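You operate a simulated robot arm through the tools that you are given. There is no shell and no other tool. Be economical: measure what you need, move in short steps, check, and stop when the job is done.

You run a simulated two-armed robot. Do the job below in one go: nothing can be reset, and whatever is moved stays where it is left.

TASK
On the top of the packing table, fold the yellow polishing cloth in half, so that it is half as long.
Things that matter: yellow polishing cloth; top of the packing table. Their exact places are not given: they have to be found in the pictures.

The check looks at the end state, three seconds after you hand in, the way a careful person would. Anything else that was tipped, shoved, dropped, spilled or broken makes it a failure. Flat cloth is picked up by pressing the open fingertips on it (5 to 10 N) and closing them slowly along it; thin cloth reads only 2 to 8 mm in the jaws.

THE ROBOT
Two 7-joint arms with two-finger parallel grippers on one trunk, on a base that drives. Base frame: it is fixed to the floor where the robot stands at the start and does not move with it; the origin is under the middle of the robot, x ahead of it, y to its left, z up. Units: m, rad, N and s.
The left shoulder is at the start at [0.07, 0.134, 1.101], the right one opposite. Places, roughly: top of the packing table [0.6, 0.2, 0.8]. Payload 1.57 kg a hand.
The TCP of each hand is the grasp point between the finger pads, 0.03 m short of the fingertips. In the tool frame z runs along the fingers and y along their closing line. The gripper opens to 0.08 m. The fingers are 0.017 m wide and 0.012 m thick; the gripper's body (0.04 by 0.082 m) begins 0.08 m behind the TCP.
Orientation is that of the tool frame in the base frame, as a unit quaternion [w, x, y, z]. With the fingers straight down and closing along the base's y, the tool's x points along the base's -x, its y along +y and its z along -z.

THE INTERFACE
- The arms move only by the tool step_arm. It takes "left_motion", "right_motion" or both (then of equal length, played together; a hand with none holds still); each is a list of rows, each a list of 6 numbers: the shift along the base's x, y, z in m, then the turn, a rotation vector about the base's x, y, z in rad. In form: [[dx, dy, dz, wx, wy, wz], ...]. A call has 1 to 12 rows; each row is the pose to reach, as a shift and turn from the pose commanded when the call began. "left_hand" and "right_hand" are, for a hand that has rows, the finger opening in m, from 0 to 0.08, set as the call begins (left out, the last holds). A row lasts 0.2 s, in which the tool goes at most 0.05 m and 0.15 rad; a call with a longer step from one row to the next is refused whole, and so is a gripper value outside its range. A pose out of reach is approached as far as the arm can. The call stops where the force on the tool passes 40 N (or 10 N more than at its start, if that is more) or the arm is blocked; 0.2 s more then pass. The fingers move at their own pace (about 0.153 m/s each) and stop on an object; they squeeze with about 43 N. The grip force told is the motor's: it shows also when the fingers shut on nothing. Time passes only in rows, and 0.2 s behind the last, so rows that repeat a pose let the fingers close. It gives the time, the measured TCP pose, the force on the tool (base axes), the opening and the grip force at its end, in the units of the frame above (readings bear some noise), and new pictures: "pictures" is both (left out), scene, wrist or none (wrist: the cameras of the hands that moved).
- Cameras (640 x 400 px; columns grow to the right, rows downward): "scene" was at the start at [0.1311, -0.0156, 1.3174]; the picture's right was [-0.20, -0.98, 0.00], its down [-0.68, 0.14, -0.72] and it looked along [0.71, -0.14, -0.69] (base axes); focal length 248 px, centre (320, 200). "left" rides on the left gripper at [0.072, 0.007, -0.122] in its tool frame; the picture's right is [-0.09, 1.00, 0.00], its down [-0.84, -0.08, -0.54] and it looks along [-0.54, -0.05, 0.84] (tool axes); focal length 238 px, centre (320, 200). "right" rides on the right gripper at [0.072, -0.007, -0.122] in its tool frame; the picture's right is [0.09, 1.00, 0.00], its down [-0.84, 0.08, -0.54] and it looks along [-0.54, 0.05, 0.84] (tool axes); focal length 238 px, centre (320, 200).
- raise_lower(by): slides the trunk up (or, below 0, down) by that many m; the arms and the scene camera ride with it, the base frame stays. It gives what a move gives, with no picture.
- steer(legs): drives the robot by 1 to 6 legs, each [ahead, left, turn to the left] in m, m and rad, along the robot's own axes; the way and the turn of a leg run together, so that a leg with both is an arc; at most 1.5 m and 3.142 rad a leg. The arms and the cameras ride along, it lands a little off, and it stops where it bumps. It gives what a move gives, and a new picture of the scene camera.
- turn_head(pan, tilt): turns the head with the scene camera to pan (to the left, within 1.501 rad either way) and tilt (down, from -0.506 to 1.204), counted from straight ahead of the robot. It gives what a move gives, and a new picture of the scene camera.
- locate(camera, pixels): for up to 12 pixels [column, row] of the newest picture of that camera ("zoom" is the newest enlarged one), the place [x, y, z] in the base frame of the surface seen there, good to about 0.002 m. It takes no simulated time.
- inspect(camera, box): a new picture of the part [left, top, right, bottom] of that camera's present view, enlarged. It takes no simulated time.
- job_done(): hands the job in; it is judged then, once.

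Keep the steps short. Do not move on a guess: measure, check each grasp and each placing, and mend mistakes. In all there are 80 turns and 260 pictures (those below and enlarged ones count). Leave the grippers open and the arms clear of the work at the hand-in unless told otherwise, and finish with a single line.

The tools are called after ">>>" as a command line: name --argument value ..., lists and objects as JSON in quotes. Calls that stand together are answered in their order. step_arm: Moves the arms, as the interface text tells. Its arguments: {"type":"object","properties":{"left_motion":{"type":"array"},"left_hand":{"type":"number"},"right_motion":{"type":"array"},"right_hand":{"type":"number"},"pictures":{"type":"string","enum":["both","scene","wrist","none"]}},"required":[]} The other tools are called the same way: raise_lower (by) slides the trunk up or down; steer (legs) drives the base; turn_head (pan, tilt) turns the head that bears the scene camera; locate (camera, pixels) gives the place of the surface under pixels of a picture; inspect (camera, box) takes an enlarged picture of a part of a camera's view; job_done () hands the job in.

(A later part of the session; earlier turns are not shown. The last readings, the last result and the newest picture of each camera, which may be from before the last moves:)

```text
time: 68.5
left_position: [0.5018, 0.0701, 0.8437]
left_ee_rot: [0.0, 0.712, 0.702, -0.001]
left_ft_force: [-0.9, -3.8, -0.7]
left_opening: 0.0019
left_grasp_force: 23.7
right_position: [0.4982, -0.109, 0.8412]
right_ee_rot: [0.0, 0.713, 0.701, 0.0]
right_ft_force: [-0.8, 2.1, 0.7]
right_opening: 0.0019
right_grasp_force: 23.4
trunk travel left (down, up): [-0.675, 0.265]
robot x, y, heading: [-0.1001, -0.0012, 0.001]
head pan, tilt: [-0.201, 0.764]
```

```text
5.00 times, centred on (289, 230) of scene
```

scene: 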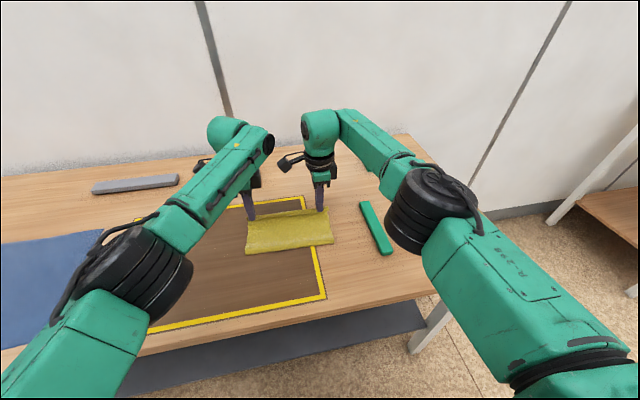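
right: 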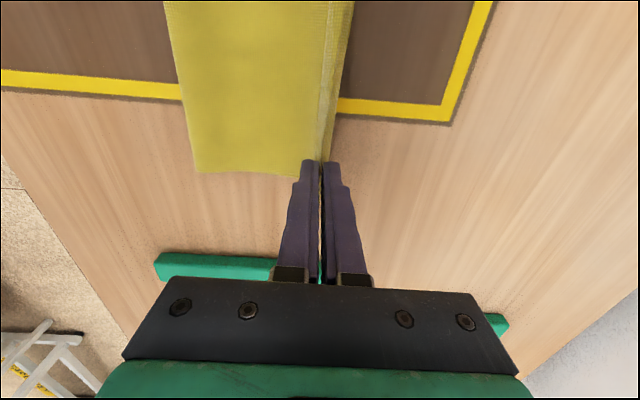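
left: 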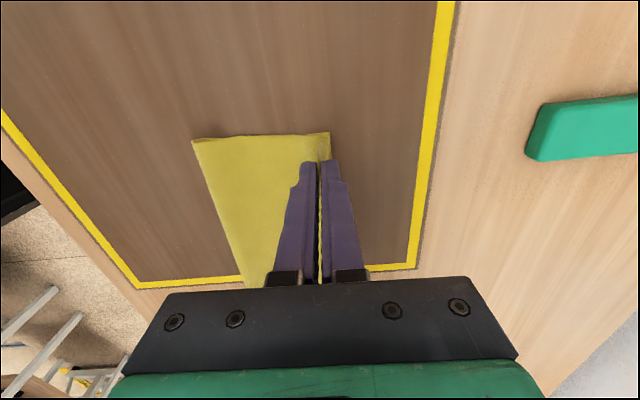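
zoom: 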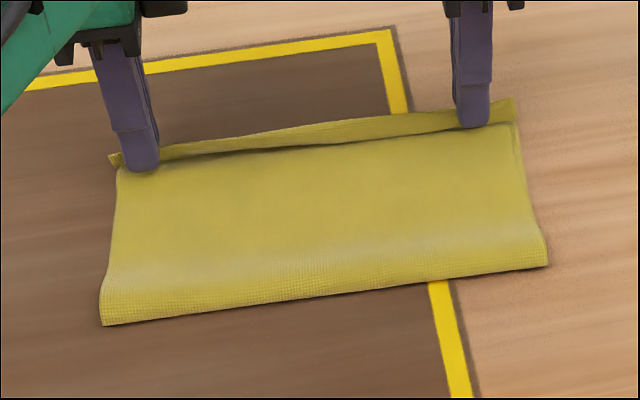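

The edge stands upright in the jaws just over the far edge. I'll lower 3 mm, open only 12 mm, and push forward so the near fingers tip the standing edge outward.

>>> step_arm --left_motion '[[0, 0, -0.002, 0, 0, 0], [0, 0, -0.003, 0, 0, 0]]' --right_motion '[[0, 0, -0.001, 0, 0, 0], [0, 0, -0.002, 0, 0, 0]]' --pictures "none"

>>> step_arm --left_motion '[[0.001, 0, 0, 0, 0, 0], [0.007, 0, 0, 0, 0, 0], [0.014, 0, 0, 0, 0, 0], [0.021, 0, 0, 0, 0, 0]]' --right_motion '[[0.001, 0, 0, 0, 0, 0], [0.007, 0, 0, 0, 0, 0], [0.014, 0, 0, 0, 0, 0], [0.021, 0, 0, 0, 0, 0]]' --left_hand 0.012 --right_hand 0.012 --pictures "none"

>>> inspect --camera "left" --box '[200, 60, 440, 240]'

>>> inspect --camera "right" --box '[200, 60, 440, 240]'

>>> inspect --camera "scene" --box '[225, 190, 353, 270]'

```text
time: 69.2
left_position: [0.5003, 0.0692, 0.8388]
left_ee_rot: [-0.001, 0.713, 0.701, 0.0]
left_ft_force: [-0.4, -3.3, 0.5]
left_opening: 0.0018
left_grasp_force: 23.9
right_position: [0.4975, -0.1101, 0.8386]
right_ee_rot: [0.001, 0.713, 0.701, 0.0]
right_ft_force: [0.4, 4.2, -0.4]
right_opening: 0.0018
right_grasp_force: 23.3
trunk travel left (down, up): [-0.675, 0.265]
robot x, y, heading: [-0.0982, 0.0008, -0.005]
head pan, tilt: [-0.201, 0.764]
```

```text
time: 70.2
left_position: [0.5011, 0.0721, 0.839]
left_ee_rot: [0.0, 0.713, 0.701, 0.0]
left_ft_force: [-1.1, 0.6, 0.6]
left_opening: 0.0121
left_grasp_force: 0.0
left hand out of reach, approached as far as the arm can: row 1, 2, 3, 4
right_position: [0.4991, -0.1092, 0.8385]
right_ee_rot: [-0.001, 0.713, 0.701, -0.002]
right_ft_force: [-0.3, 0.3, 0.4]
right_opening: 0.012
right_grasp_force: 0.0
right hand out of reach, approached as far as the arm can: row 2, 3, 4
trunk travel left (down, up): [-0.675, 0.265]
robot x, y, heading: [-0.1011, -0.0016, -0.003]
head pan, tilt: [-0.201, 0.764]
```

```text
2.22 times, centred on (320, 150) of left
```

zoom: 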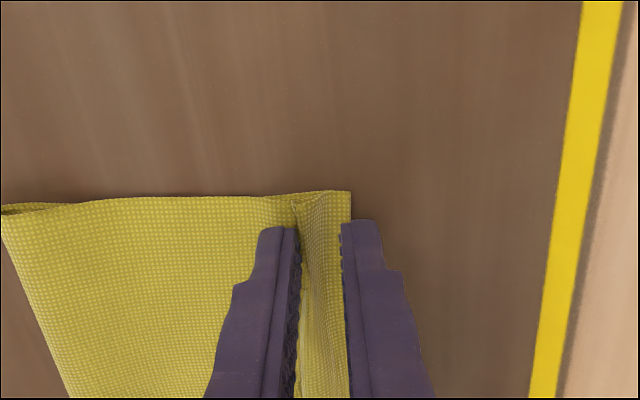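

```text
2.22 times, centred on (320, 150) of right
```

zoom: 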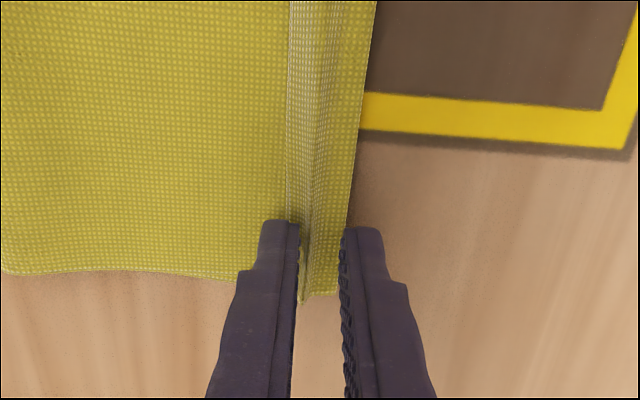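

```text
5.00 times, centred on (289, 230) of scene
```

zoom: 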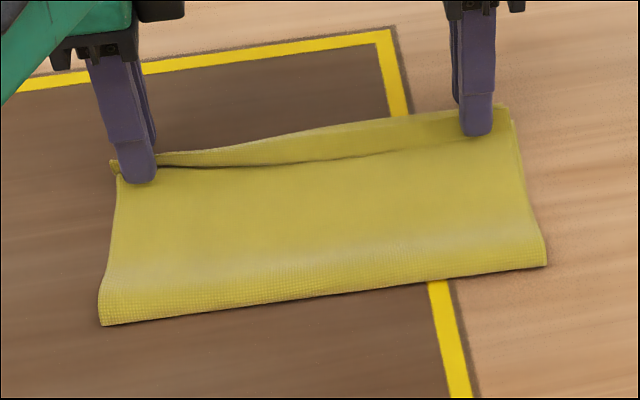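

Both arms are at their far limit, and the standing edge needs a ~2 cm push outward. I'll push it by driving the base forward 2 cm with the arms held still.

>>> steer --legs '[[0.022, 0, 0]]'

>>> inspect --camera "left" --box '[200, 60, 440, 240]'

>>> inspect --camera "right" --box '[200, 60, 440, 240]'

>>> inspect --camera "scene" --box '[225, 195, 353, 275]'

```text
time: 71.0
left_position: [0.5207, 0.0714, 0.841]
left_ee_rot: [0.0, 0.713, 0.701, 0.001]
left_ft_force: [0.3, -0.3, -0.9]
left_opening: 0.0119
left_grasp_force: 0.0
right_position: [0.5176, -0.1101, 0.8401]
right_ee_rot: [0.001, 0.713, 0.701, -0.001]
right_ft_force: [-0.1, 0.6, 0.6]
right_opening: 0.0119
right_grasp_force: 0.1
trunk travel left (down, up): [-0.675, 0.265]
robot x, y, heading: [-0.0771, 0.0033, -0.002]
head pan, tilt: [-0.201, 0.764]
```

scene: 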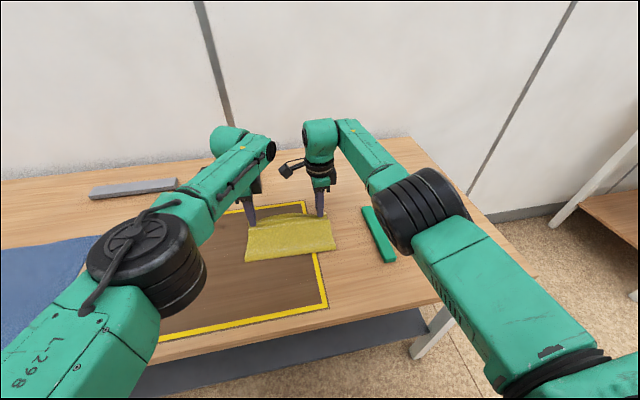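

```text
2.22 times, centred on (320, 150) of left
```

zoom: 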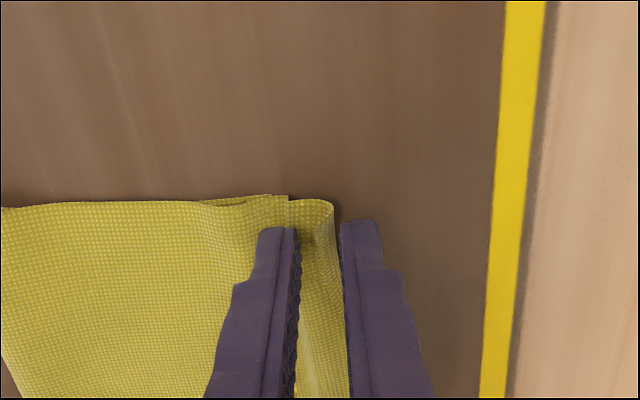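

```text
2.22 times, centred on (320, 150) of right
```

zoom: 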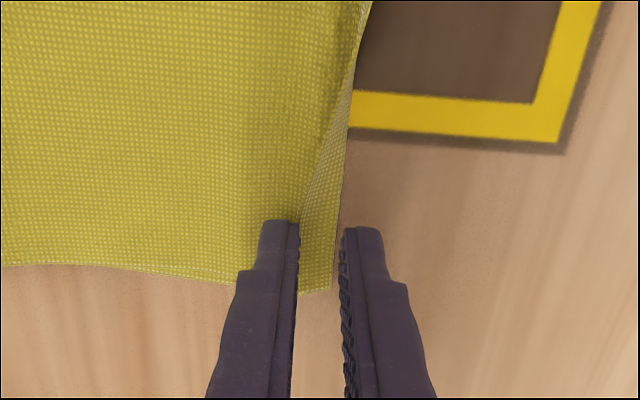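

```text
5.00 times, centred on (289, 235) of scene
```

zoom: 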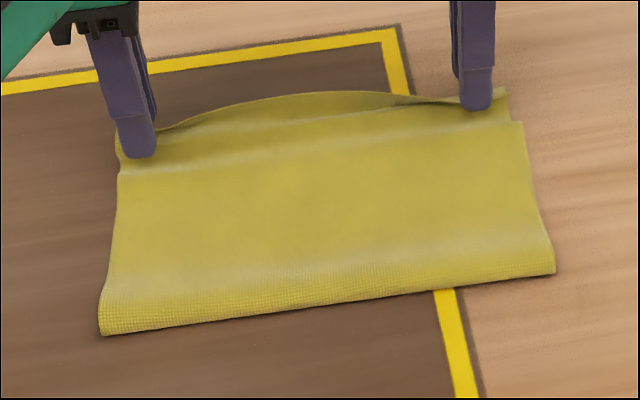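

The edge has been pushed over outward. I'll open wider and rise straight up.

>>> step_arm --left_motion '[[0, 0, 0, 0, 0, 0], [0, 0, 0.01, 0, 0, 0], [0, 0, 0.05, 0, 0, 0], [-0.02, 0.02, 0.09, 0, 0, 0], [-0.05, 0.05, 0.1, 0, 0, 0], [-0.08, 0.085, 0.1, 0, 0, 0]]' --right_motion '[[0, 0, 0, 0, 0, 0], [0, 0, 0.01, 0, 0, 0], [0, 0, 0.05, 0, 0, 0], [-0.02, -0.02, 0.09, 0, 0, 0], [-0.05, -0.05, 0.1, 0, 0, 0], [-0.08, -0.085, 0.1, 0, 0, 0]]' --left_hand 0.03 --right_hand 0.03 --pictures "scene"

>>> inspect --camera "scene" --box '[225, 195, 353, 275]'

>>> locate --camera "zoom" --pixels '[[118, 145], [300, 95], [505, 92], [522, 125], [102, 328], [330, 312], [553, 272], [120, 175], [300, 130]]'

```text
time: 72.3
left_position: [0.5182, 0.0732, 0.8995]
left_ee_rot: [0.0, 0.713, 0.701, 0.002]
left_ft_force: [-0.2, -0.4, 0.7]
left_opening: 0.0303
left_grasp_force: 0.0
left hand out of reach, approached as far as the arm can: row 4, 5, 6
right_position: [0.4388, -0.1956, 0.9383]
right_ee_rot: [-0.002, 0.713, 0.701, -0.002]
right_ft_force: [-0.3, -0.6, 0.8]
right_opening: 0.0297
right_grasp_force: 0.0
trunk travel left (down, up): [-0.675, 0.265]
robot x, y, heading: [-0.0797, -0.0002, 0.002]
head pan, tilt: [-0.201, 0.764]
```

scene: 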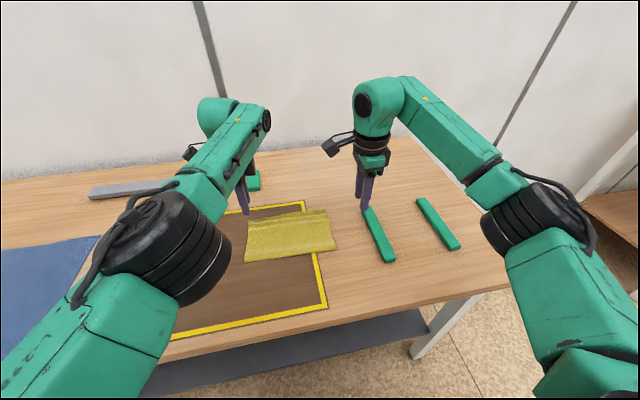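

```text
5.00 times, centred on (289, 235) of scene
```

zoom: 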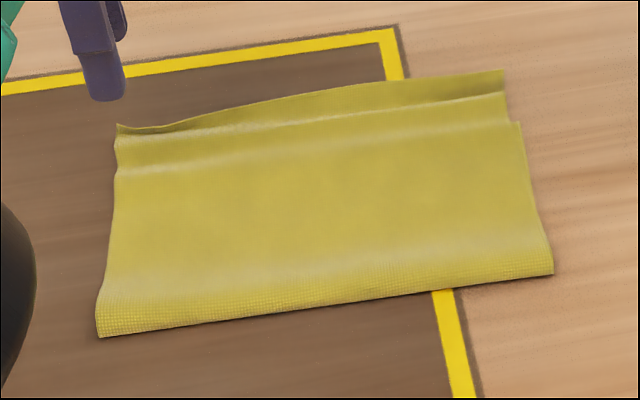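

```text
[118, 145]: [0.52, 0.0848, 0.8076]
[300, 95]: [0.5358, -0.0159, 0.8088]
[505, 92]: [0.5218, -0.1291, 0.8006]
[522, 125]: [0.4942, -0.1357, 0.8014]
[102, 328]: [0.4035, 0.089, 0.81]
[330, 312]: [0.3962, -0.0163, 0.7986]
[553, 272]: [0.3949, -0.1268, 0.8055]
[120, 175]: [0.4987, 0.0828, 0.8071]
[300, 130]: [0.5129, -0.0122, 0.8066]
```

The edge is out now, though the top layer seems to overhang the lower one. The left arm didn't retreat, so I'll move it clear in smaller steps and look closely from above.

>>> step_arm --left_motion '[[-0.02, 0.01, 0.01, 0, 0, 0], [-0.04, 0.03, 0.02, 0, 0, 0], [-0.05, 0.06, 0.03, 0, 0, 0], [-0.06, 0.09, 0.03, 0, 0, 0]]' --right_motion '[[0.01, 0, 0, 0, 0, 0], [0.03, 0.01, 0, 0, 0, 0], [0.05, 0.02, 0, 0, 0, 0], [0.06, 0.03, 0, 0, 0, 0]]' --left_hand 0 --right_hand 0

>>> inspect --camera "scene" --box '[225, 195, 353, 275]'

>>> inspect --camera "right" --box '[140, 0, 460, 200]'

```text
time: 73.3
left_position: [0.4547, 0.1661, 0.929]
left_ee_rot: [-0.002, 0.711, 0.704, 0.001]
left_ft_force: [-1.1, -0.4, 0.6]
left_opening: 0.0001
left_grasp_force: 20.7
left hand out of reach, approached as far as the arm can: row 1, 2
right_position: [0.4979, -0.1668, 0.9404]
right_ee_rot: [0.0, 0.713, 0.701, 0.002]
right_ft_force: [-0.8, -1.5, 0.1]
right_opening: 0.0
right_grasp_force: 20.8
trunk travel left (down, up): [-0.675, 0.265]
robot x, y, heading: [-0.0798, 0.0018, -0.001]
head pan, tilt: [-0.201, 0.764]
```

scene: 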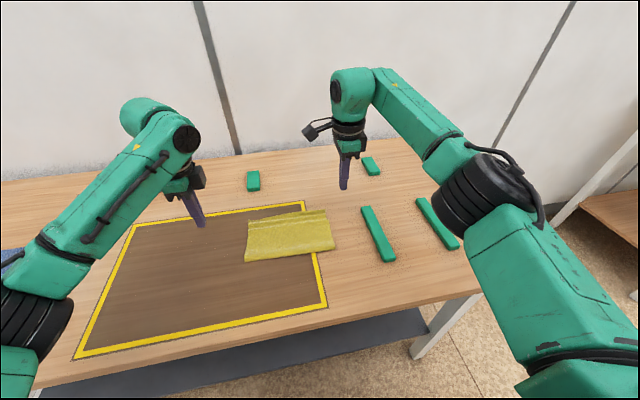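
right: 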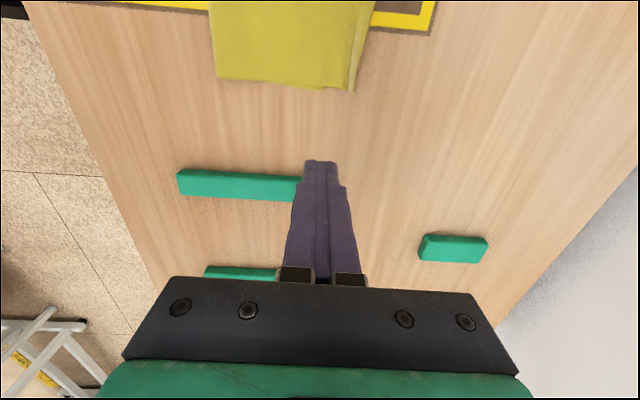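
left: 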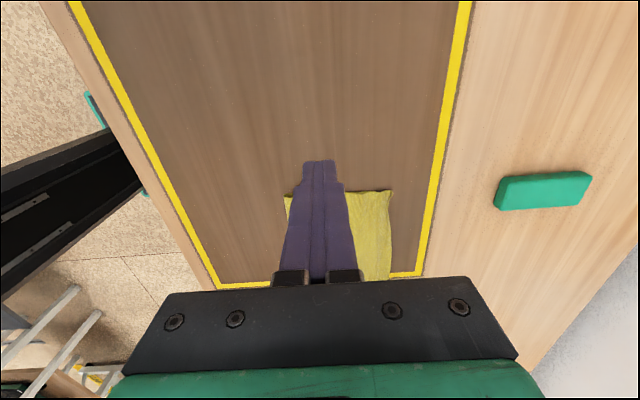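

```text
5.00 times, centred on (289, 235) of scene
```

zoom: 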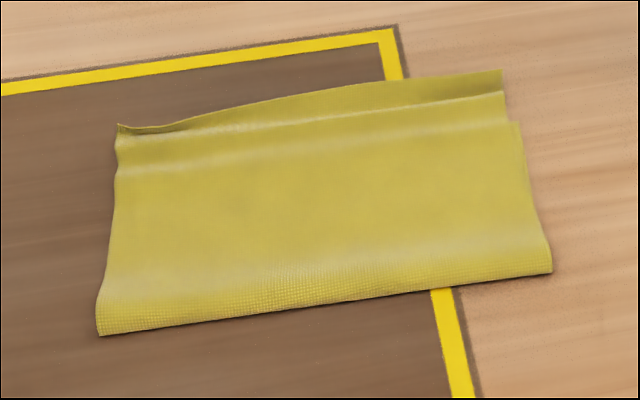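

```text
2.00 times, centred on (300, 100) of right
```

zoom: 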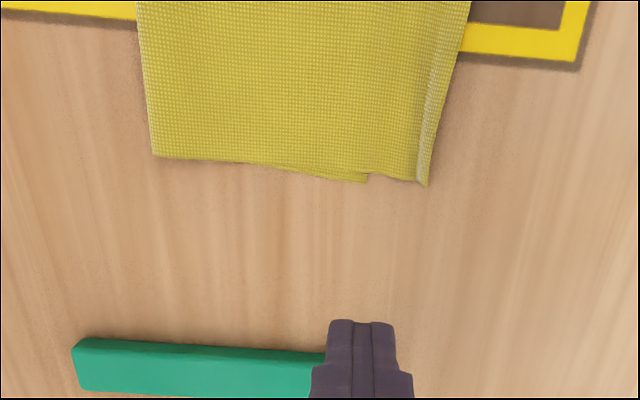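

>>> locate --camera "zoom" --pixels '[[155, 152], [364, 177], [425, 178], [466, 10], [412, 165]]'

>>> inspect --camera "left" --box '[260, 170, 420, 290]'

>>> locate --camera "left" --pixels '[[391, 191], [287, 198], [386, 193], [390, 270], [375, 193]]'

```text
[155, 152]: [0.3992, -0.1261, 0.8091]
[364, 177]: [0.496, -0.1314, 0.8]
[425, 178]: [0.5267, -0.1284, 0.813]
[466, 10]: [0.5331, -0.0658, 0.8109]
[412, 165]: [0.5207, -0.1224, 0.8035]
```

```text
3.33 times, centred on (340, 230) of left
```

zoom: 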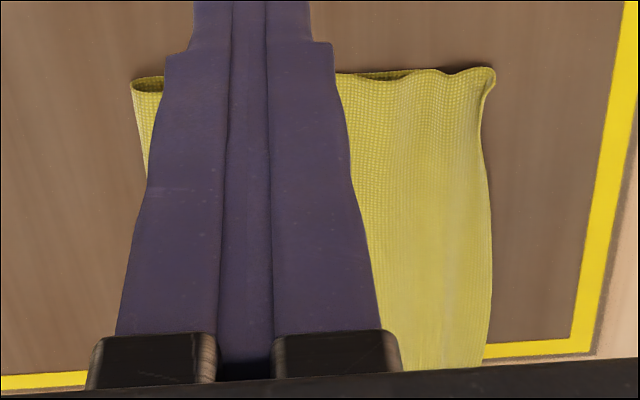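

```text
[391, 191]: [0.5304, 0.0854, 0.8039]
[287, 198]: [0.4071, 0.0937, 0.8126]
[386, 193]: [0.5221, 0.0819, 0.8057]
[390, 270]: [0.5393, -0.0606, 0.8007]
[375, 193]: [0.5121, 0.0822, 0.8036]
```

The top edge is at x≈0.528 and the lower edge at ≈0.496, so the top overhangs ~3 cm. The overhang is over bare table, so I can regrip only the top layer, lift it, and re-lay it ~3 cm nearer. First I'll drive 5 cm forward for reach.

>>> steer --legs '[[0.05, 0, 0]]'

```text
time: 74.3
left_position: [0.5068, 0.1659, 0.9278]
left_ee_rot: [0.001, 0.713, 0.701, 0.001]
left_ft_force: [-0.5, 0.3, 0.4]
left_opening: 0.0
left_grasp_force: 21.2
right_position: [0.5494, -0.1647, 0.9406]
right_ee_rot: [0.001, 0.713, 0.702, -0.001]
right_ft_force: [0.2, 0.4, -0.6]
right_opening: 0.0004
right_grasp_force: 21.4
trunk travel left (down, up): [-0.675, 0.265]
robot x, y, heading: [-0.0339, 0.0029, 0.004]
head pan, tilt: [-0.201, 0.764]
```

scene: 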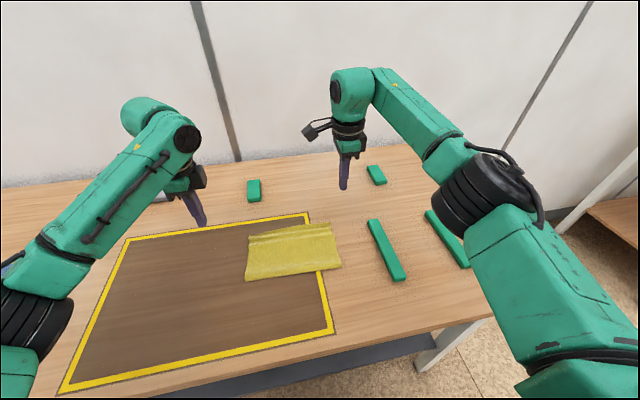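

Now I'll bring both jaws (26 mm open) over the top edge at (0.521, 0.065) and (0.521, -0.10).

>>> step_arm --left_motion '[[0.005, -0.035, 0, 0, 0, 0], [0.01, -0.07, 0, 0, 0, 0], [0.0142, -0.101, -0.02, 0, 0, 0], [0.0142, -0.101, -0.06, 0, 0, 0], [0.0142, -0.101, -0.085, 0, 0, 0], [0.0142, -0.101, -0.092, 0, 0, 0]]' --right_motion '[[-0.01, 0.022, 0, 0, 0, 0], [-0.02, 0.044, -0.01, 0, 0, 0], [-0.0284, 0.065, -0.03, 0, 0, 0], [-0.0284, 0.065, -0.07, 0, 0, 0], [-0.0284, 0.065, -0.097, 0, 0, 0], [-0.0284, 0.065, -0.104, 0, 0, 0]]' --left_hand 0.026 --right_hand 0.026 --pictures "none"

>>> inspect --camera "left" --box '[200, 60, 440, 240]'

>>> inspect --camera "right" --box '[200, 60, 440, 240]'

```text
time: 75.7
left_position: [0.5218, 0.0641, 0.8358]
left_ee_rot: [0.0, 0.714, 0.7, 0.0]
left_ft_force: [-0.2, -0.4, 0.4]
left_opening: 0.026
left_grasp_force: 0.2
right_position: [0.5213, -0.1001, 0.8339]
right_ee_rot: [0.0, 0.712, 0.702, -0.001]
right_ft_force: [-0.2, -0.6, -0.7]
right_opening: 0.0262
right_grasp_force: 0.0
trunk travel left (down, up): [-0.675, 0.265]
robot x, y, heading: [-0.0287, 0.0016, -0.003]
head pan, tilt: [-0.201, 0.764]
```

```text
2.22 times, centred on (320, 150) of left
```

zoom: 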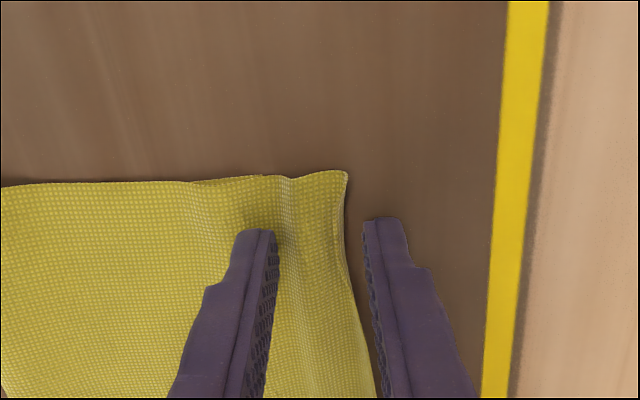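

```text
2.22 times, centred on (320, 150) of right
```

zoom: 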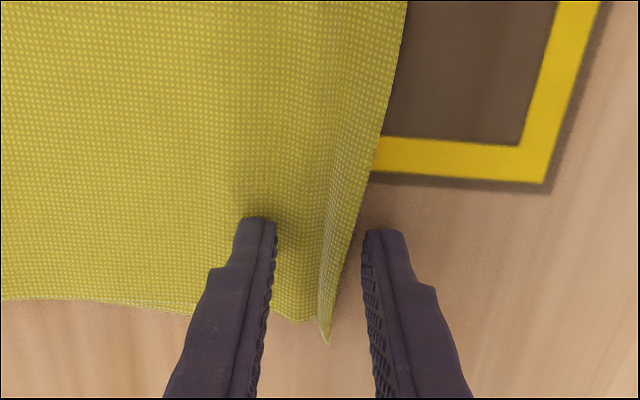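

Good. I'll shift 5 mm outward to be clear of the lower layer, lower onto the strip, and begin closing.

>>> step_arm --left_motion '[[0.005, 0, 0, 0, 0, 0], [0.005, 0, -0.003, 0, 0, 0], [0.005, 0, -0.0045, 0, 0, 0]]' --right_motion '[[0.005, 0, 0, 0, 0, 0], [0.005, 0, -0.002, 0, 0, 0], [0.005, 0, -0.0035, 0, 0, 0]]' --left_hand 0.024 --right_hand 0.024 --pictures "none"

>>> step_arm --left_motion '[[0, 0, -0.0005, 0, 0, 0]]' --right_motion '[[0, 0, -0.0005, 0, 0, 0]]' --left_hand 0.016 --right_hand 0.016 --pictures "none"

>>> step_arm --left_motion '[[0, 0, 0, 0, 0, 0]]' --right_motion '[[0, 0, 0, 0, 0, 0]]' --left_hand 0.008 --right_hand 0.008 --pictures "none"

>>> step_arm --left_motion '[[0, 0, 0, 0, 0, 0], [0, 0, 0, 0, 0, 0], [0, 0, 0, 0, 0, 0]]' --right_motion '[[0, 0, 0, 0, 0, 0], [0, 0, 0, 0, 0, 0], [0, 0, 0, 0, 0, 0]]' --left_hand 0 --right_hand 0 --pictures "none"

>>> inspect --camera "left" --box '[200, 60, 440, 240]'

>>> inspect --camera "right" --box '[200, 60, 440, 240]'

```text
time: 76.5
left_position: [0.5269, 0.0648, 0.8314]
left_ee_rot: [0.001, 0.714, 0.7, 0.002]
left_ft_force: [-1.6, 1.2, 7.4]
left_opening: 0.024
left_grasp_force: 0.0
right_position: [0.5264, -0.0995, 0.8335]
right_ee_rot: [0.001, 0.713, 0.701, -0.001]
right_ft_force: [-0.2, 0.5, -0.3]
right_opening: 0.0238
right_grasp_force: 0.2
trunk travel left (down, up): [-0.675, 0.265]
robot x, y, heading: [-0.0312, 0.0004, -0.002]
head pan, tilt: [-0.201, 0.764]
```

```text
time: 76.9
left_position: [0.5263, 0.0629, 0.8325]
left_ee_rot: [0.001, 0.713, 0.701, 0.001]
left_ft_force: [1.4, -0.5, 12.9]
left_opening: 0.0144
left_grasp_force: 0.1
right_position: [0.5255, -0.1008, 0.8317]
right_ee_rot: [0.0, 0.713, 0.701, -0.001]
right_ft_force: [-0.4, 0.0, -0.1]
right_opening: 0.0159
right_grasp_force: 0.0
trunk travel left (down, up): [-0.675, 0.265]
robot x, y, heading: [-0.0269, -0.0017, 0.001]
head pan, tilt: [-0.201, 0.764]
```

```text
time: 77.3
left_position: [0.527, 0.0636, 0.831]
left_ee_rot: [0.002, 0.714, 0.7, 0.001]
left_ft_force: [2.5, -0.6, 15.1]
left_opening: 0.0068
left_grasp_force: 0.0
right_position: [0.5267, -0.1, 0.8322]
right_ee_rot: [0.002, 0.712, 0.702, 0.0]
right_ft_force: [0.4, 0.4, -0.8]
right_opening: 0.0081
right_grasp_force: 0.1
trunk travel left (down, up): [-0.675, 0.265]
robot x, y, heading: [-0.0311, 0.0032, -0.003]
head pan, tilt: [-0.201, 0.764]
```

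```text
time: 78.1
left_position: [0.5245, 0.0631, 0.8315]
left_ee_rot: [0.001, 0.713, 0.702, 0.002]
left_ft_force: [-1.3, -0.3, 16.3]
left_opening: 0.0019
left_grasp_force: 23.7
right_position: [0.5247, -0.1, 0.8325]
right_ee_rot: [0.001, 0.712, 0.702, 0.0]
right_ft_force: [-0.4, 0.1, -0.2]
right_opening: 0.0016
right_grasp_force: 23.5
trunk travel left (down, up): [-0.675, 0.265]
robot x, y, heading: [-0.0309, -0.0062, -0.002]
head pan, tilt: [-0.201, 0.764]
```

```text
2.22 times, centred on (320, 150) of left
```

zoom: 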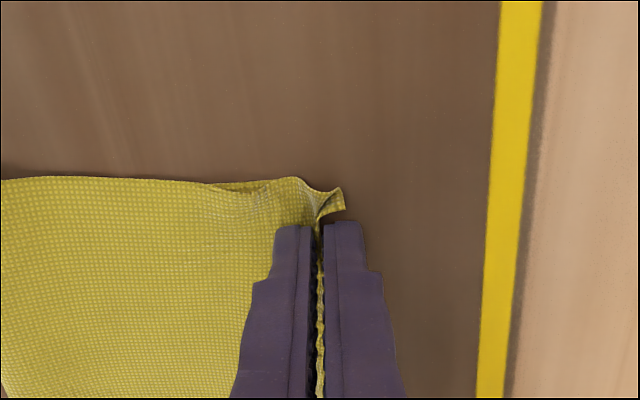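

```text
2.22 times, centred on (320, 150) of right
```

zoom: 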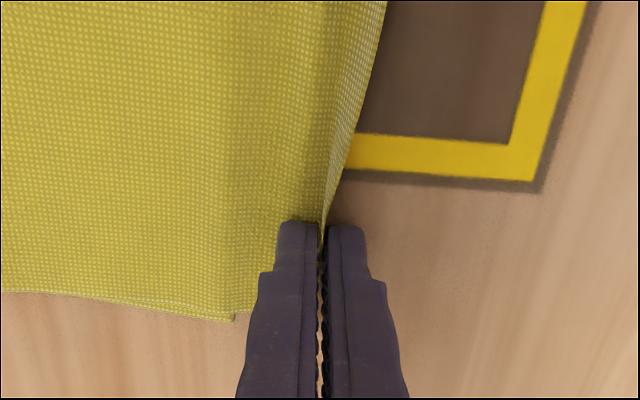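

Both hands hold just the top edge (≈1.8 mm), with its tip pointing outward. I'll lift 3.5 cm, shift 3 cm toward the robot, and lower again.

>>> step_arm --left_motion '[[-0.002, 0, 0.015, 0, 0, 0], [-0.006, 0, 0.03, 0, 0, 0], [-0.014, 0, 0.036, 0, 0, 0], [-0.022, 0, 0.036, 0, 0, 0], [-0.03, 0, 0.036, 0, 0, 0], [-0.034, 0, 0.03, 0, 0, 0], [-0.034, 0, 0.02, 0, 0, 0], [-0.033, 0, 0.012, 0, 0, 0], [-0.032, 0, 0.008, 0, 0, 0]]' --right_motion '[[-0.002, 0, 0.015, 0, 0, 0], [-0.006, 0, 0.03, 0, 0, 0], [-0.014, 0, 0.036, 0, 0, 0], [-0.022, 0, 0.036, 0, 0, 0], [-0.03, 0, 0.036, 0, 0, 0], [-0.034, 0, 0.03, 0, 0, 0], [-0.034, 0, 0.02, 0, 0, 0], [-0.033, 0, 0.012, 0, 0, 0], [-0.032, 0, 0.008, 0, 0, 0]]' --pictures "scene"

>>> inspect --camera "left" --box '[160, 60, 480, 240]'

>>> inspect --camera "right" --box '[160, 60, 480, 240]'

>>> inspect --camera "scene" --box '[225, 205, 353, 285]'

```text
time: 80.1
left_position: [0.4941, 0.0647, 0.8376]
left_ee_rot: [0.001, 0.713, 0.701, 0.001]
left_ft_force: [0.0, 0.5, 4.0]
left_opening: 0.0023
left_grasp_force: 23.2
right_position: [0.4937, -0.1008, 0.8397]
right_ee_rot: [0.0, 0.713, 0.701, -0.001]
right_ft_force: [0.3, -0.4, -0.2]
right_opening: 0.0017
right_grasp_force: 23.7
trunk travel left (down, up): [-0.675, 0.265]
robot x, y, heading: [-0.0306, 0.0009, -0.005]
head pan, tilt: [-0.201, 0.764]
```

scene: 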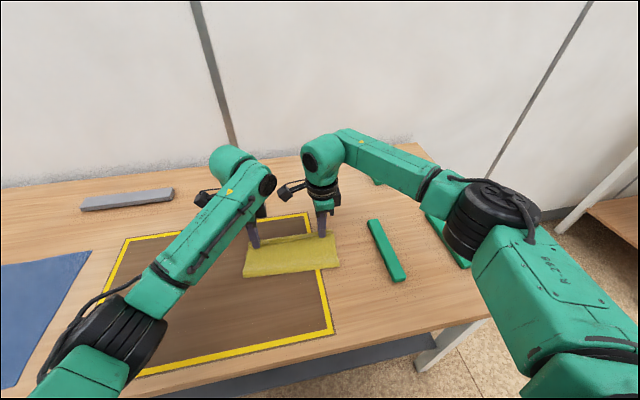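

```text
2.00 times, centred on (320, 150) of left
```

zoom: 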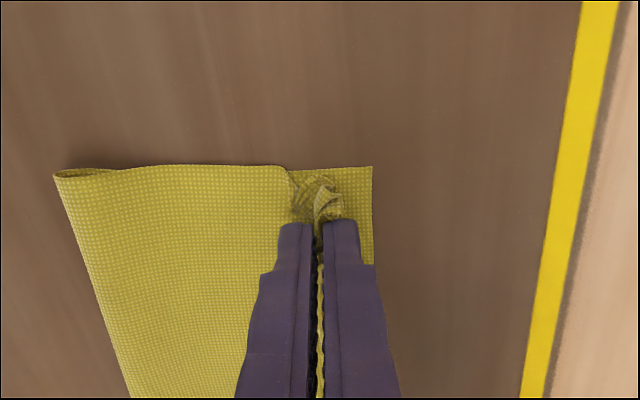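

```text
2.00 times, centred on (320, 150) of right
```

zoom: 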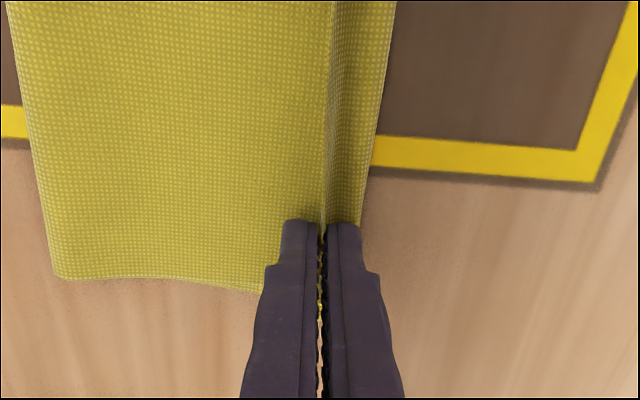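

```text
5.00 times, centred on (289, 245) of scene
```

zoom: 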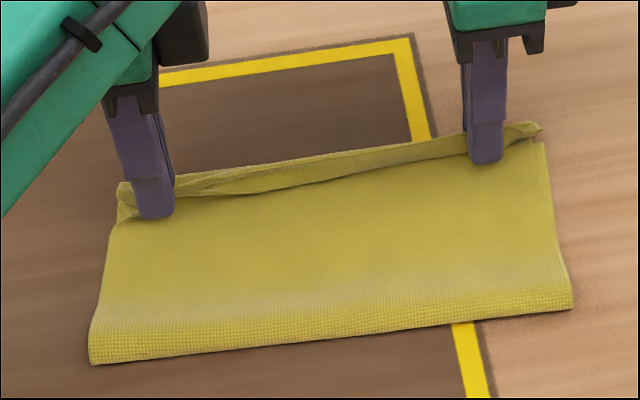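

The top edge is now held about 15 mm inside the lower edge, which leaves room for the ~10 mm strip in the jaws. I'll open 12 mm and push outward only 10 mm to tip the strip over.

>>> step_arm --left_motion '[[0, 0, 0.001, 0, 0, 0], [0.003, 0, 0.001, 0, 0, 0], [0.006, 0, 0.001, 0, 0, 0], [0.009, 0, 0.001, 0, 0, 0], [0.012, 0, 0.001, 0, 0, 0]]' --right_motion '[[0, 0, 0, 0, 0, 0], [0.003, 0, 0, 0, 0, 0], [0.006, 0, 0, 0, 0, 0], [0.009, 0, 0, 0, 0, 0], [0.012, 0, 0, 0, 0, 0]]' --left_hand 0.012 --right_hand 0.012 --pictures "none"

>>> inspect --camera "left" --box '[160, 60, 480, 240]'

>>> inspect --camera "right" --box '[160, 60, 480, 240]'

>>> inspect --camera "scene" --box '[225, 205, 353, 285]'

```text
time: 81.3
left_position: [0.508, 0.063, 0.8393]
left_ee_rot: [0.0, 0.713, 0.701, -0.001]
left_ft_force: [-0.2, 0.2, 0.4]
left_opening: 0.0119
left_grasp_force: 0.0
right_position: [0.5074, -0.1002, 0.8384]
right_ee_rot: [0.0, 0.713, 0.701, -0.002]
right_ft_force: [1.2, 0.5, -0.5]
right_opening: 0.0117
right_grasp_force: 0.0
trunk travel left (down, up): [-0.675, 0.265]
robot x, y, heading: [-0.0266, 0.0005, 0.002]
head pan, tilt: [-0.201, 0.764]
```

```text
2.00 times, centred on (320, 150) of left
```

zoom: 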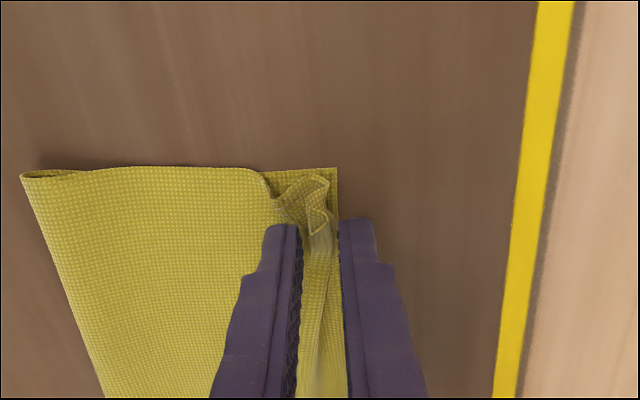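

```text
2.00 times, centred on (320, 150) of right
```

zoom: 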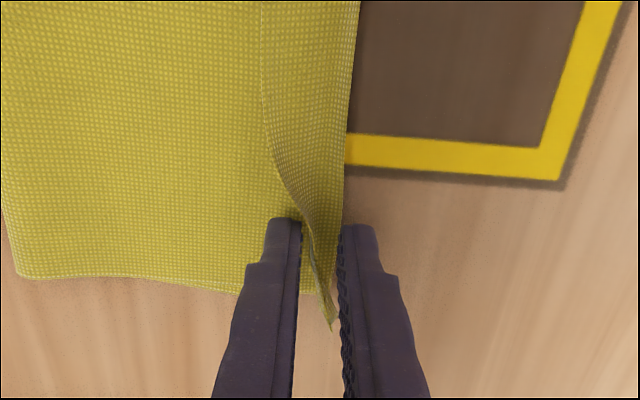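

```text
5.00 times, centred on (289, 245) of scene
```

zoom: 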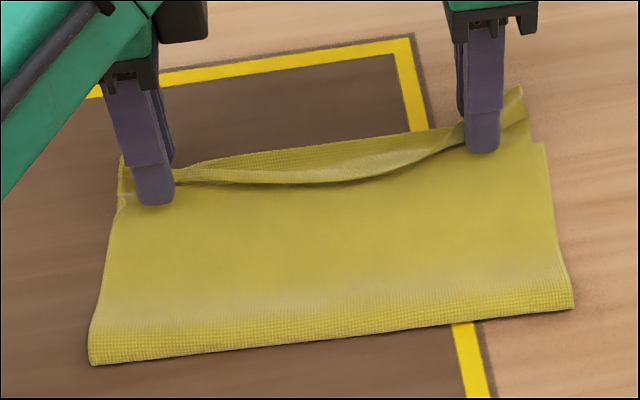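

The ends are going over and the middle lags. I'll push another 8 mm and look again, then rise.

>>> step_arm --left_motion '[[0.004, 0, 0, 0, 0, 0], [0.008, 0, 0, 0, 0, 0], [0.008, 0, 0, 0, 0, 0]]' --right_motion '[[0.004, 0, 0, 0, 0, 0], [0.007, 0, 0, 0, 0, 0], [0.007, 0, 0, 0, 0, 0]]' --pictures "none"

>>> inspect --camera "scene" --box '[225, 205, 353, 285]'

>>> step_arm --left_motion '[[0, 0, 0, 0, 0, 0], [0, 0, 0.01, 0, 0, 0], [0, 0, 0.04, 0, 0, 0], [-0.005, 0.01, 0.07, 0, 0, 0], [-0.02, 0.04, 0.08, 0, 0, 0], [-0.03, 0.08, 0.09, 0, 0, 0]]' --right_motion '[[0, 0, 0, 0, 0, 0], [0, 0, 0.01, 0, 0, 0], [0, 0, 0.04, 0, 0, 0], [-0.005, -0.01, 0.07, 0, 0, 0], [-0.02, -0.04, 0.08, 0, 0, 0], [-0.03, -0.08, 0.09, 0, 0, 0]]' --left_hand 0.03 --right_hand 0.03 --pictures "both"

>>> inspect --camera "scene" --box '[225, 205, 353, 285]'

>>> locate --camera "zoom" --pixels '[[118, 165], [200, 150], [300, 135], [400, 120], [520, 95], [545, 145], [92, 362], [330, 342], [572, 308]]'

```text
time: 82.1
left_position: [0.5165, 0.0636, 0.8388]
left_ee_rot: [0.0, 0.714, 0.701, 0.0]
left_ft_force: [-0.6, -0.2, -0.5]
left_opening: 0.0117
left_grasp_force: 0.0
right_position: [0.5129, -0.1008, 0.8388]
right_ee_rot: [-0.001, 0.712, 0.702, -0.002]
right_ft_force: [-0.9, 0.5, 0.1]
right_opening: 0.0119
right_grasp_force: 0.1
trunk travel left (down, up): [-0.675, 0.265]
robot x, y, heading: [-0.0252, -0.0005, -0.001]
head pan, tilt: [-0.201, 0.764]
```

```text
5.00 times, centred on (289, 245) of scene
```

zoom: 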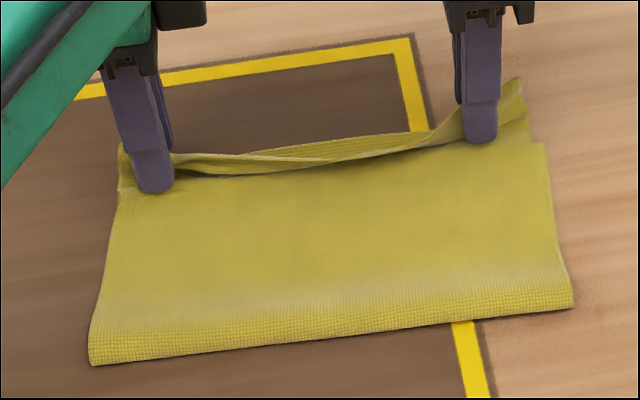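

```text
time: 83.5
left_position: [0.4815, 0.1441, 0.9264]
left_ee_rot: [0.0, 0.714, 0.7, 0.0]
left_ft_force: [0.2, 0.3, -0.2]
left_opening: 0.0302
left_grasp_force: 0.0
right_position: [0.4823, -0.1799, 0.9298]
right_ee_rot: [0.001, 0.713, 0.701, 0.0]
right_ft_force: [0.1, 0.3, -0.4]
right_opening: 0.0298
right_grasp_force: 0.0
trunk travel left (down, up): [-0.675, 0.265]
robot x, y, heading: [-0.0288, 0.0022, -0.006]
head pan, tilt: [-0.201, 0.764]
```

scene: 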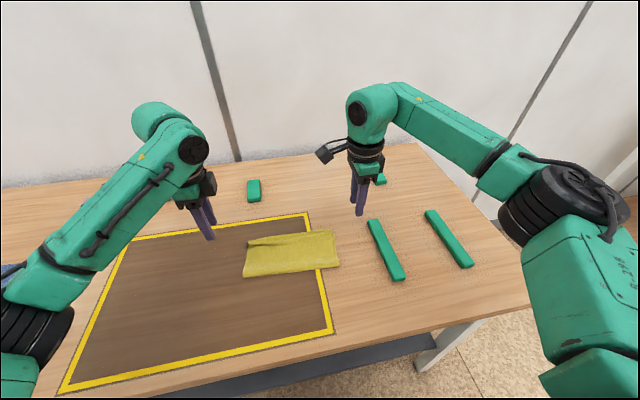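
right: 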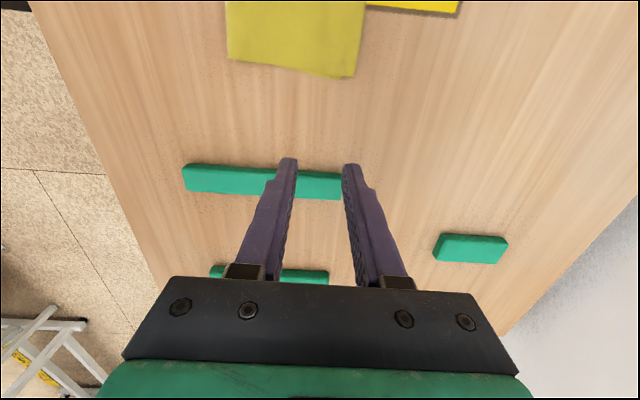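
left: 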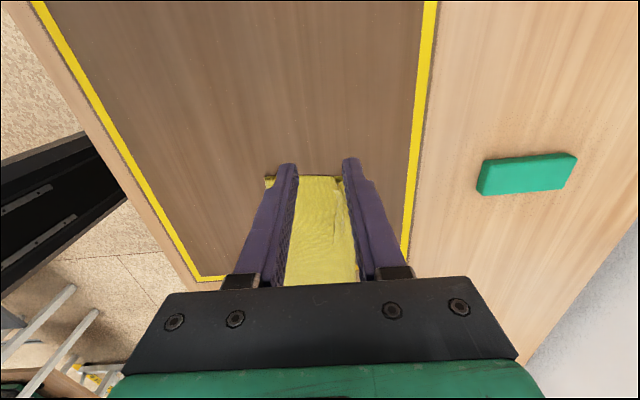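

```text
5.00 times, centred on (289, 245) of scene
```

zoom: 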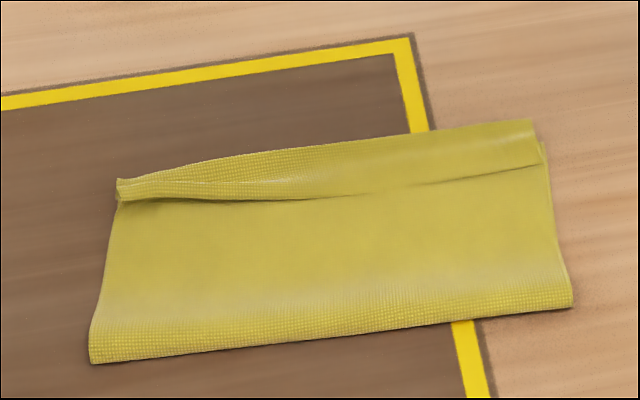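

```text
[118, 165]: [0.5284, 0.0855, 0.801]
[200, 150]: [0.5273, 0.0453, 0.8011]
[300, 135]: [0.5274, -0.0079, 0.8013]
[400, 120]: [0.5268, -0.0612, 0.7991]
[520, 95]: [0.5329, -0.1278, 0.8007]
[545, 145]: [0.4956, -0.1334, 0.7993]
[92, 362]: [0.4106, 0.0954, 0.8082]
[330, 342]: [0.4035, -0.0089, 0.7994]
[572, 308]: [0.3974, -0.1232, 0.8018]
```

The lip fell back toward the robot again, but its edge stands slightly raised (shadow from (130, 203) to (540, 167)). I'll put closed fingertips just in front of the lip, almost grazing the cloth, and sweep outward under its raised edge.

>>> step_arm --left_motion '[[-0.006, -0.03, 0, 0, 0, 0], [-0.012, -0.06, -0.005, 0, 0, 0], [-0.0165, -0.089, -0.02, 0, 0, 0], [-0.0165, -0.089, -0.06, 0, 0, 0], [-0.0165, -0.089, -0.086, 0, 0, 0], [-0.0165, -0.089, -0.091, 0, 0, 0]]' --right_motion '[[-0.007, 0.034, 0, 0, 0, 0], [-0.014, 0.068, -0.005, 0, 0, 0], [-0.0203, 0.102, -0.02, 0, 0, 0], [-0.0203, 0.102, -0.06, 0, 0, 0], [-0.0203, 0.102, -0.089, 0, 0, 0], [-0.0203, 0.102, -0.0945, 0, 0, 0]]' --left_hand 0 --right_hand 0 --pictures "none"

>>> inspect --camera "scene" --box '[225, 205, 353, 285]'

>>> inspect --camera "right" --box '[160, 40, 480, 240]'

>>> inspect --camera "left" --box '[160, 40, 480, 240]'

```text
time: 84.9
left_position: [0.4688, 0.0555, 0.8381]
left_ee_rot: [0.0, 0.714, 0.7, -0.001]
left_ft_force: [-0.3, -0.2, 0.0]
left_opening: 0.0002
left_grasp_force: 20.8
right_position: [0.4635, -0.0782, 0.8339]
right_ee_rot: [0.0, 0.713, 0.702, -0.001]
right_ft_force: [0.4, 0.0, 0.2]
right_opening: 0.0002
right_grasp_force: 21.6
trunk travel left (down, up): [-0.675, 0.265]
robot x, y, heading: [-0.0295, -0.0043, -0.002]
head pan, tilt: [-0.201, 0.764]
```

```text
5.00 times, centred on (289, 245) of scene
```

zoom: 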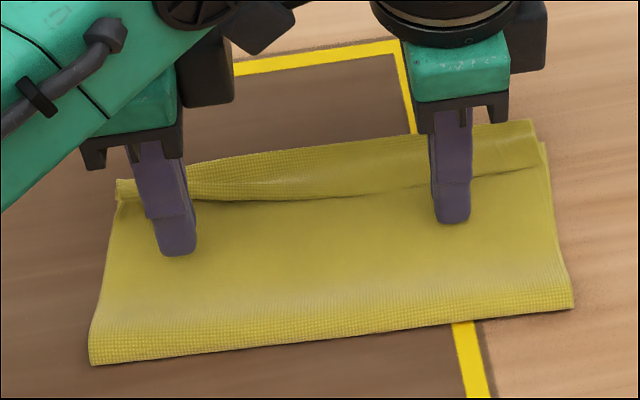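

```text
2.00 times, centred on (320, 140) of right
```

zoom: 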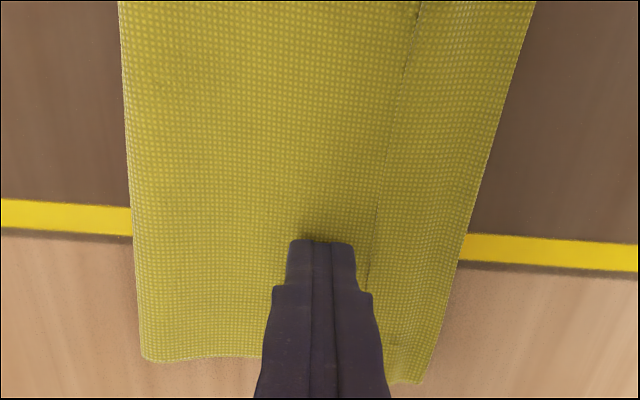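

```text
2.00 times, centred on (320, 140) of left
```

zoom: 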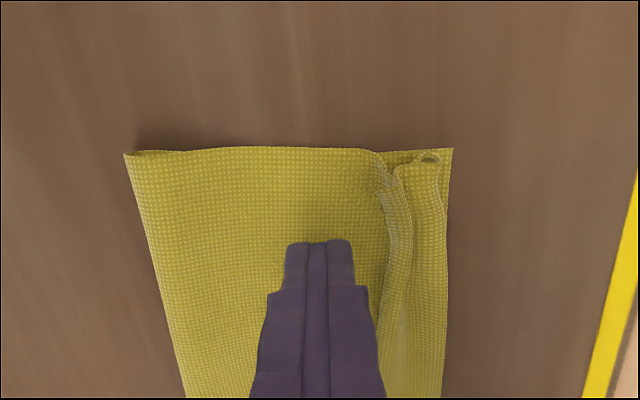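

The fingers are right in front of the lip. I'll lower the left 3 mm and sweep outward 55 mm.

>>> step_arm --left_motion '[[0.003, 0, -0.003, 0, 0, 0], [0.008, 0, -0.0035, 0, 0, 0], [0.013, 0, -0.0035, 0, 0, 0], [0.018, 0, -0.0035, 0, 0, 0], [0.023, 0, -0.0035, 0, 0, 0], [0.028, 0, -0.0035, 0, 0, 0], [0.033, 0, -0.003, 0, 0, 0], [0.038, 0, -0.003, 0, 0, 0], [0.043, 0, -0.002, 0, 0, 0], [0.048, 0, -0.001, 0, 0, 0], [0.053, 0, -0.001, 0, 0, 0]]' --right_motion '[[0.003, 0, 0, 0, 0, 0], [0.008, 0, 0, 0, 0, 0], [0.013, 0, 0, 0, 0, 0], [0.018, 0, 0, 0, 0, 0], [0.023, 0, 0, 0, 0, 0], [0.028, 0, 0, 0, 0, 0], [0.033, 0, 0.0005, 0, 0, 0], [0.038, 0, 0.0005, 0, 0, 0], [0.043, 0, 0.001, 0, 0, 0], [0.048, 0, 0.002, 0, 0, 0], [0.053, 0, 0.002, 0, 0, 0]]' --pictures "none"

>>> inspect --camera "scene" --box '[225, 205, 353, 285]'

>>> inspect --camera "right" --box '[160, 40, 480, 240]'

>>> inspect --camera "left" --box '[160, 40, 480, 240]'

```text
time: 87.3
left_position: [0.522, 0.056, 0.8361]
left_ee_rot: [0.0, 0.713, 0.701, 0.0]
left_ft_force: [0.7, -0.3, 0.4]
left_opening: 0.0
left_grasp_force: 21.0
right_position: [0.5158, -0.0785, 0.8359]
right_ee_rot: [-0.001, 0.713, 0.702, -0.002]
right_ft_force: [0.3, 0.1, -0.8]
right_opening: 0.0001
right_grasp_force: 21.7
trunk travel left (down, up): [-0.675, 0.265]
robot x, y, heading: [-0.0285, 0.001, -0.004]
head pan, tilt: [-0.201, 0.764]
```

```text
5.00 times, centred on (289, 245) of scene
```

zoom: 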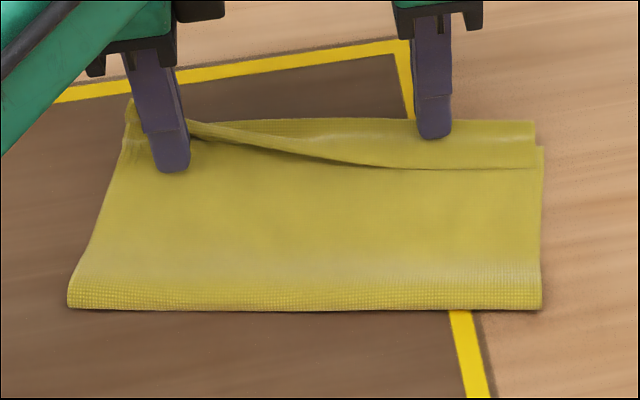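

```text
2.00 times, centred on (320, 140) of right
```

zoom: 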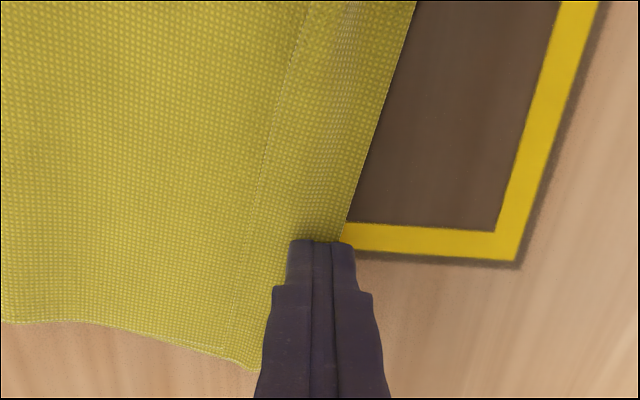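

```text
2.00 times, centred on (320, 140) of left
```

zoom: 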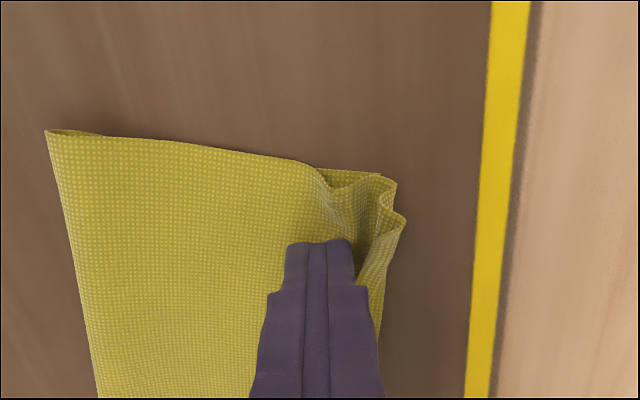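

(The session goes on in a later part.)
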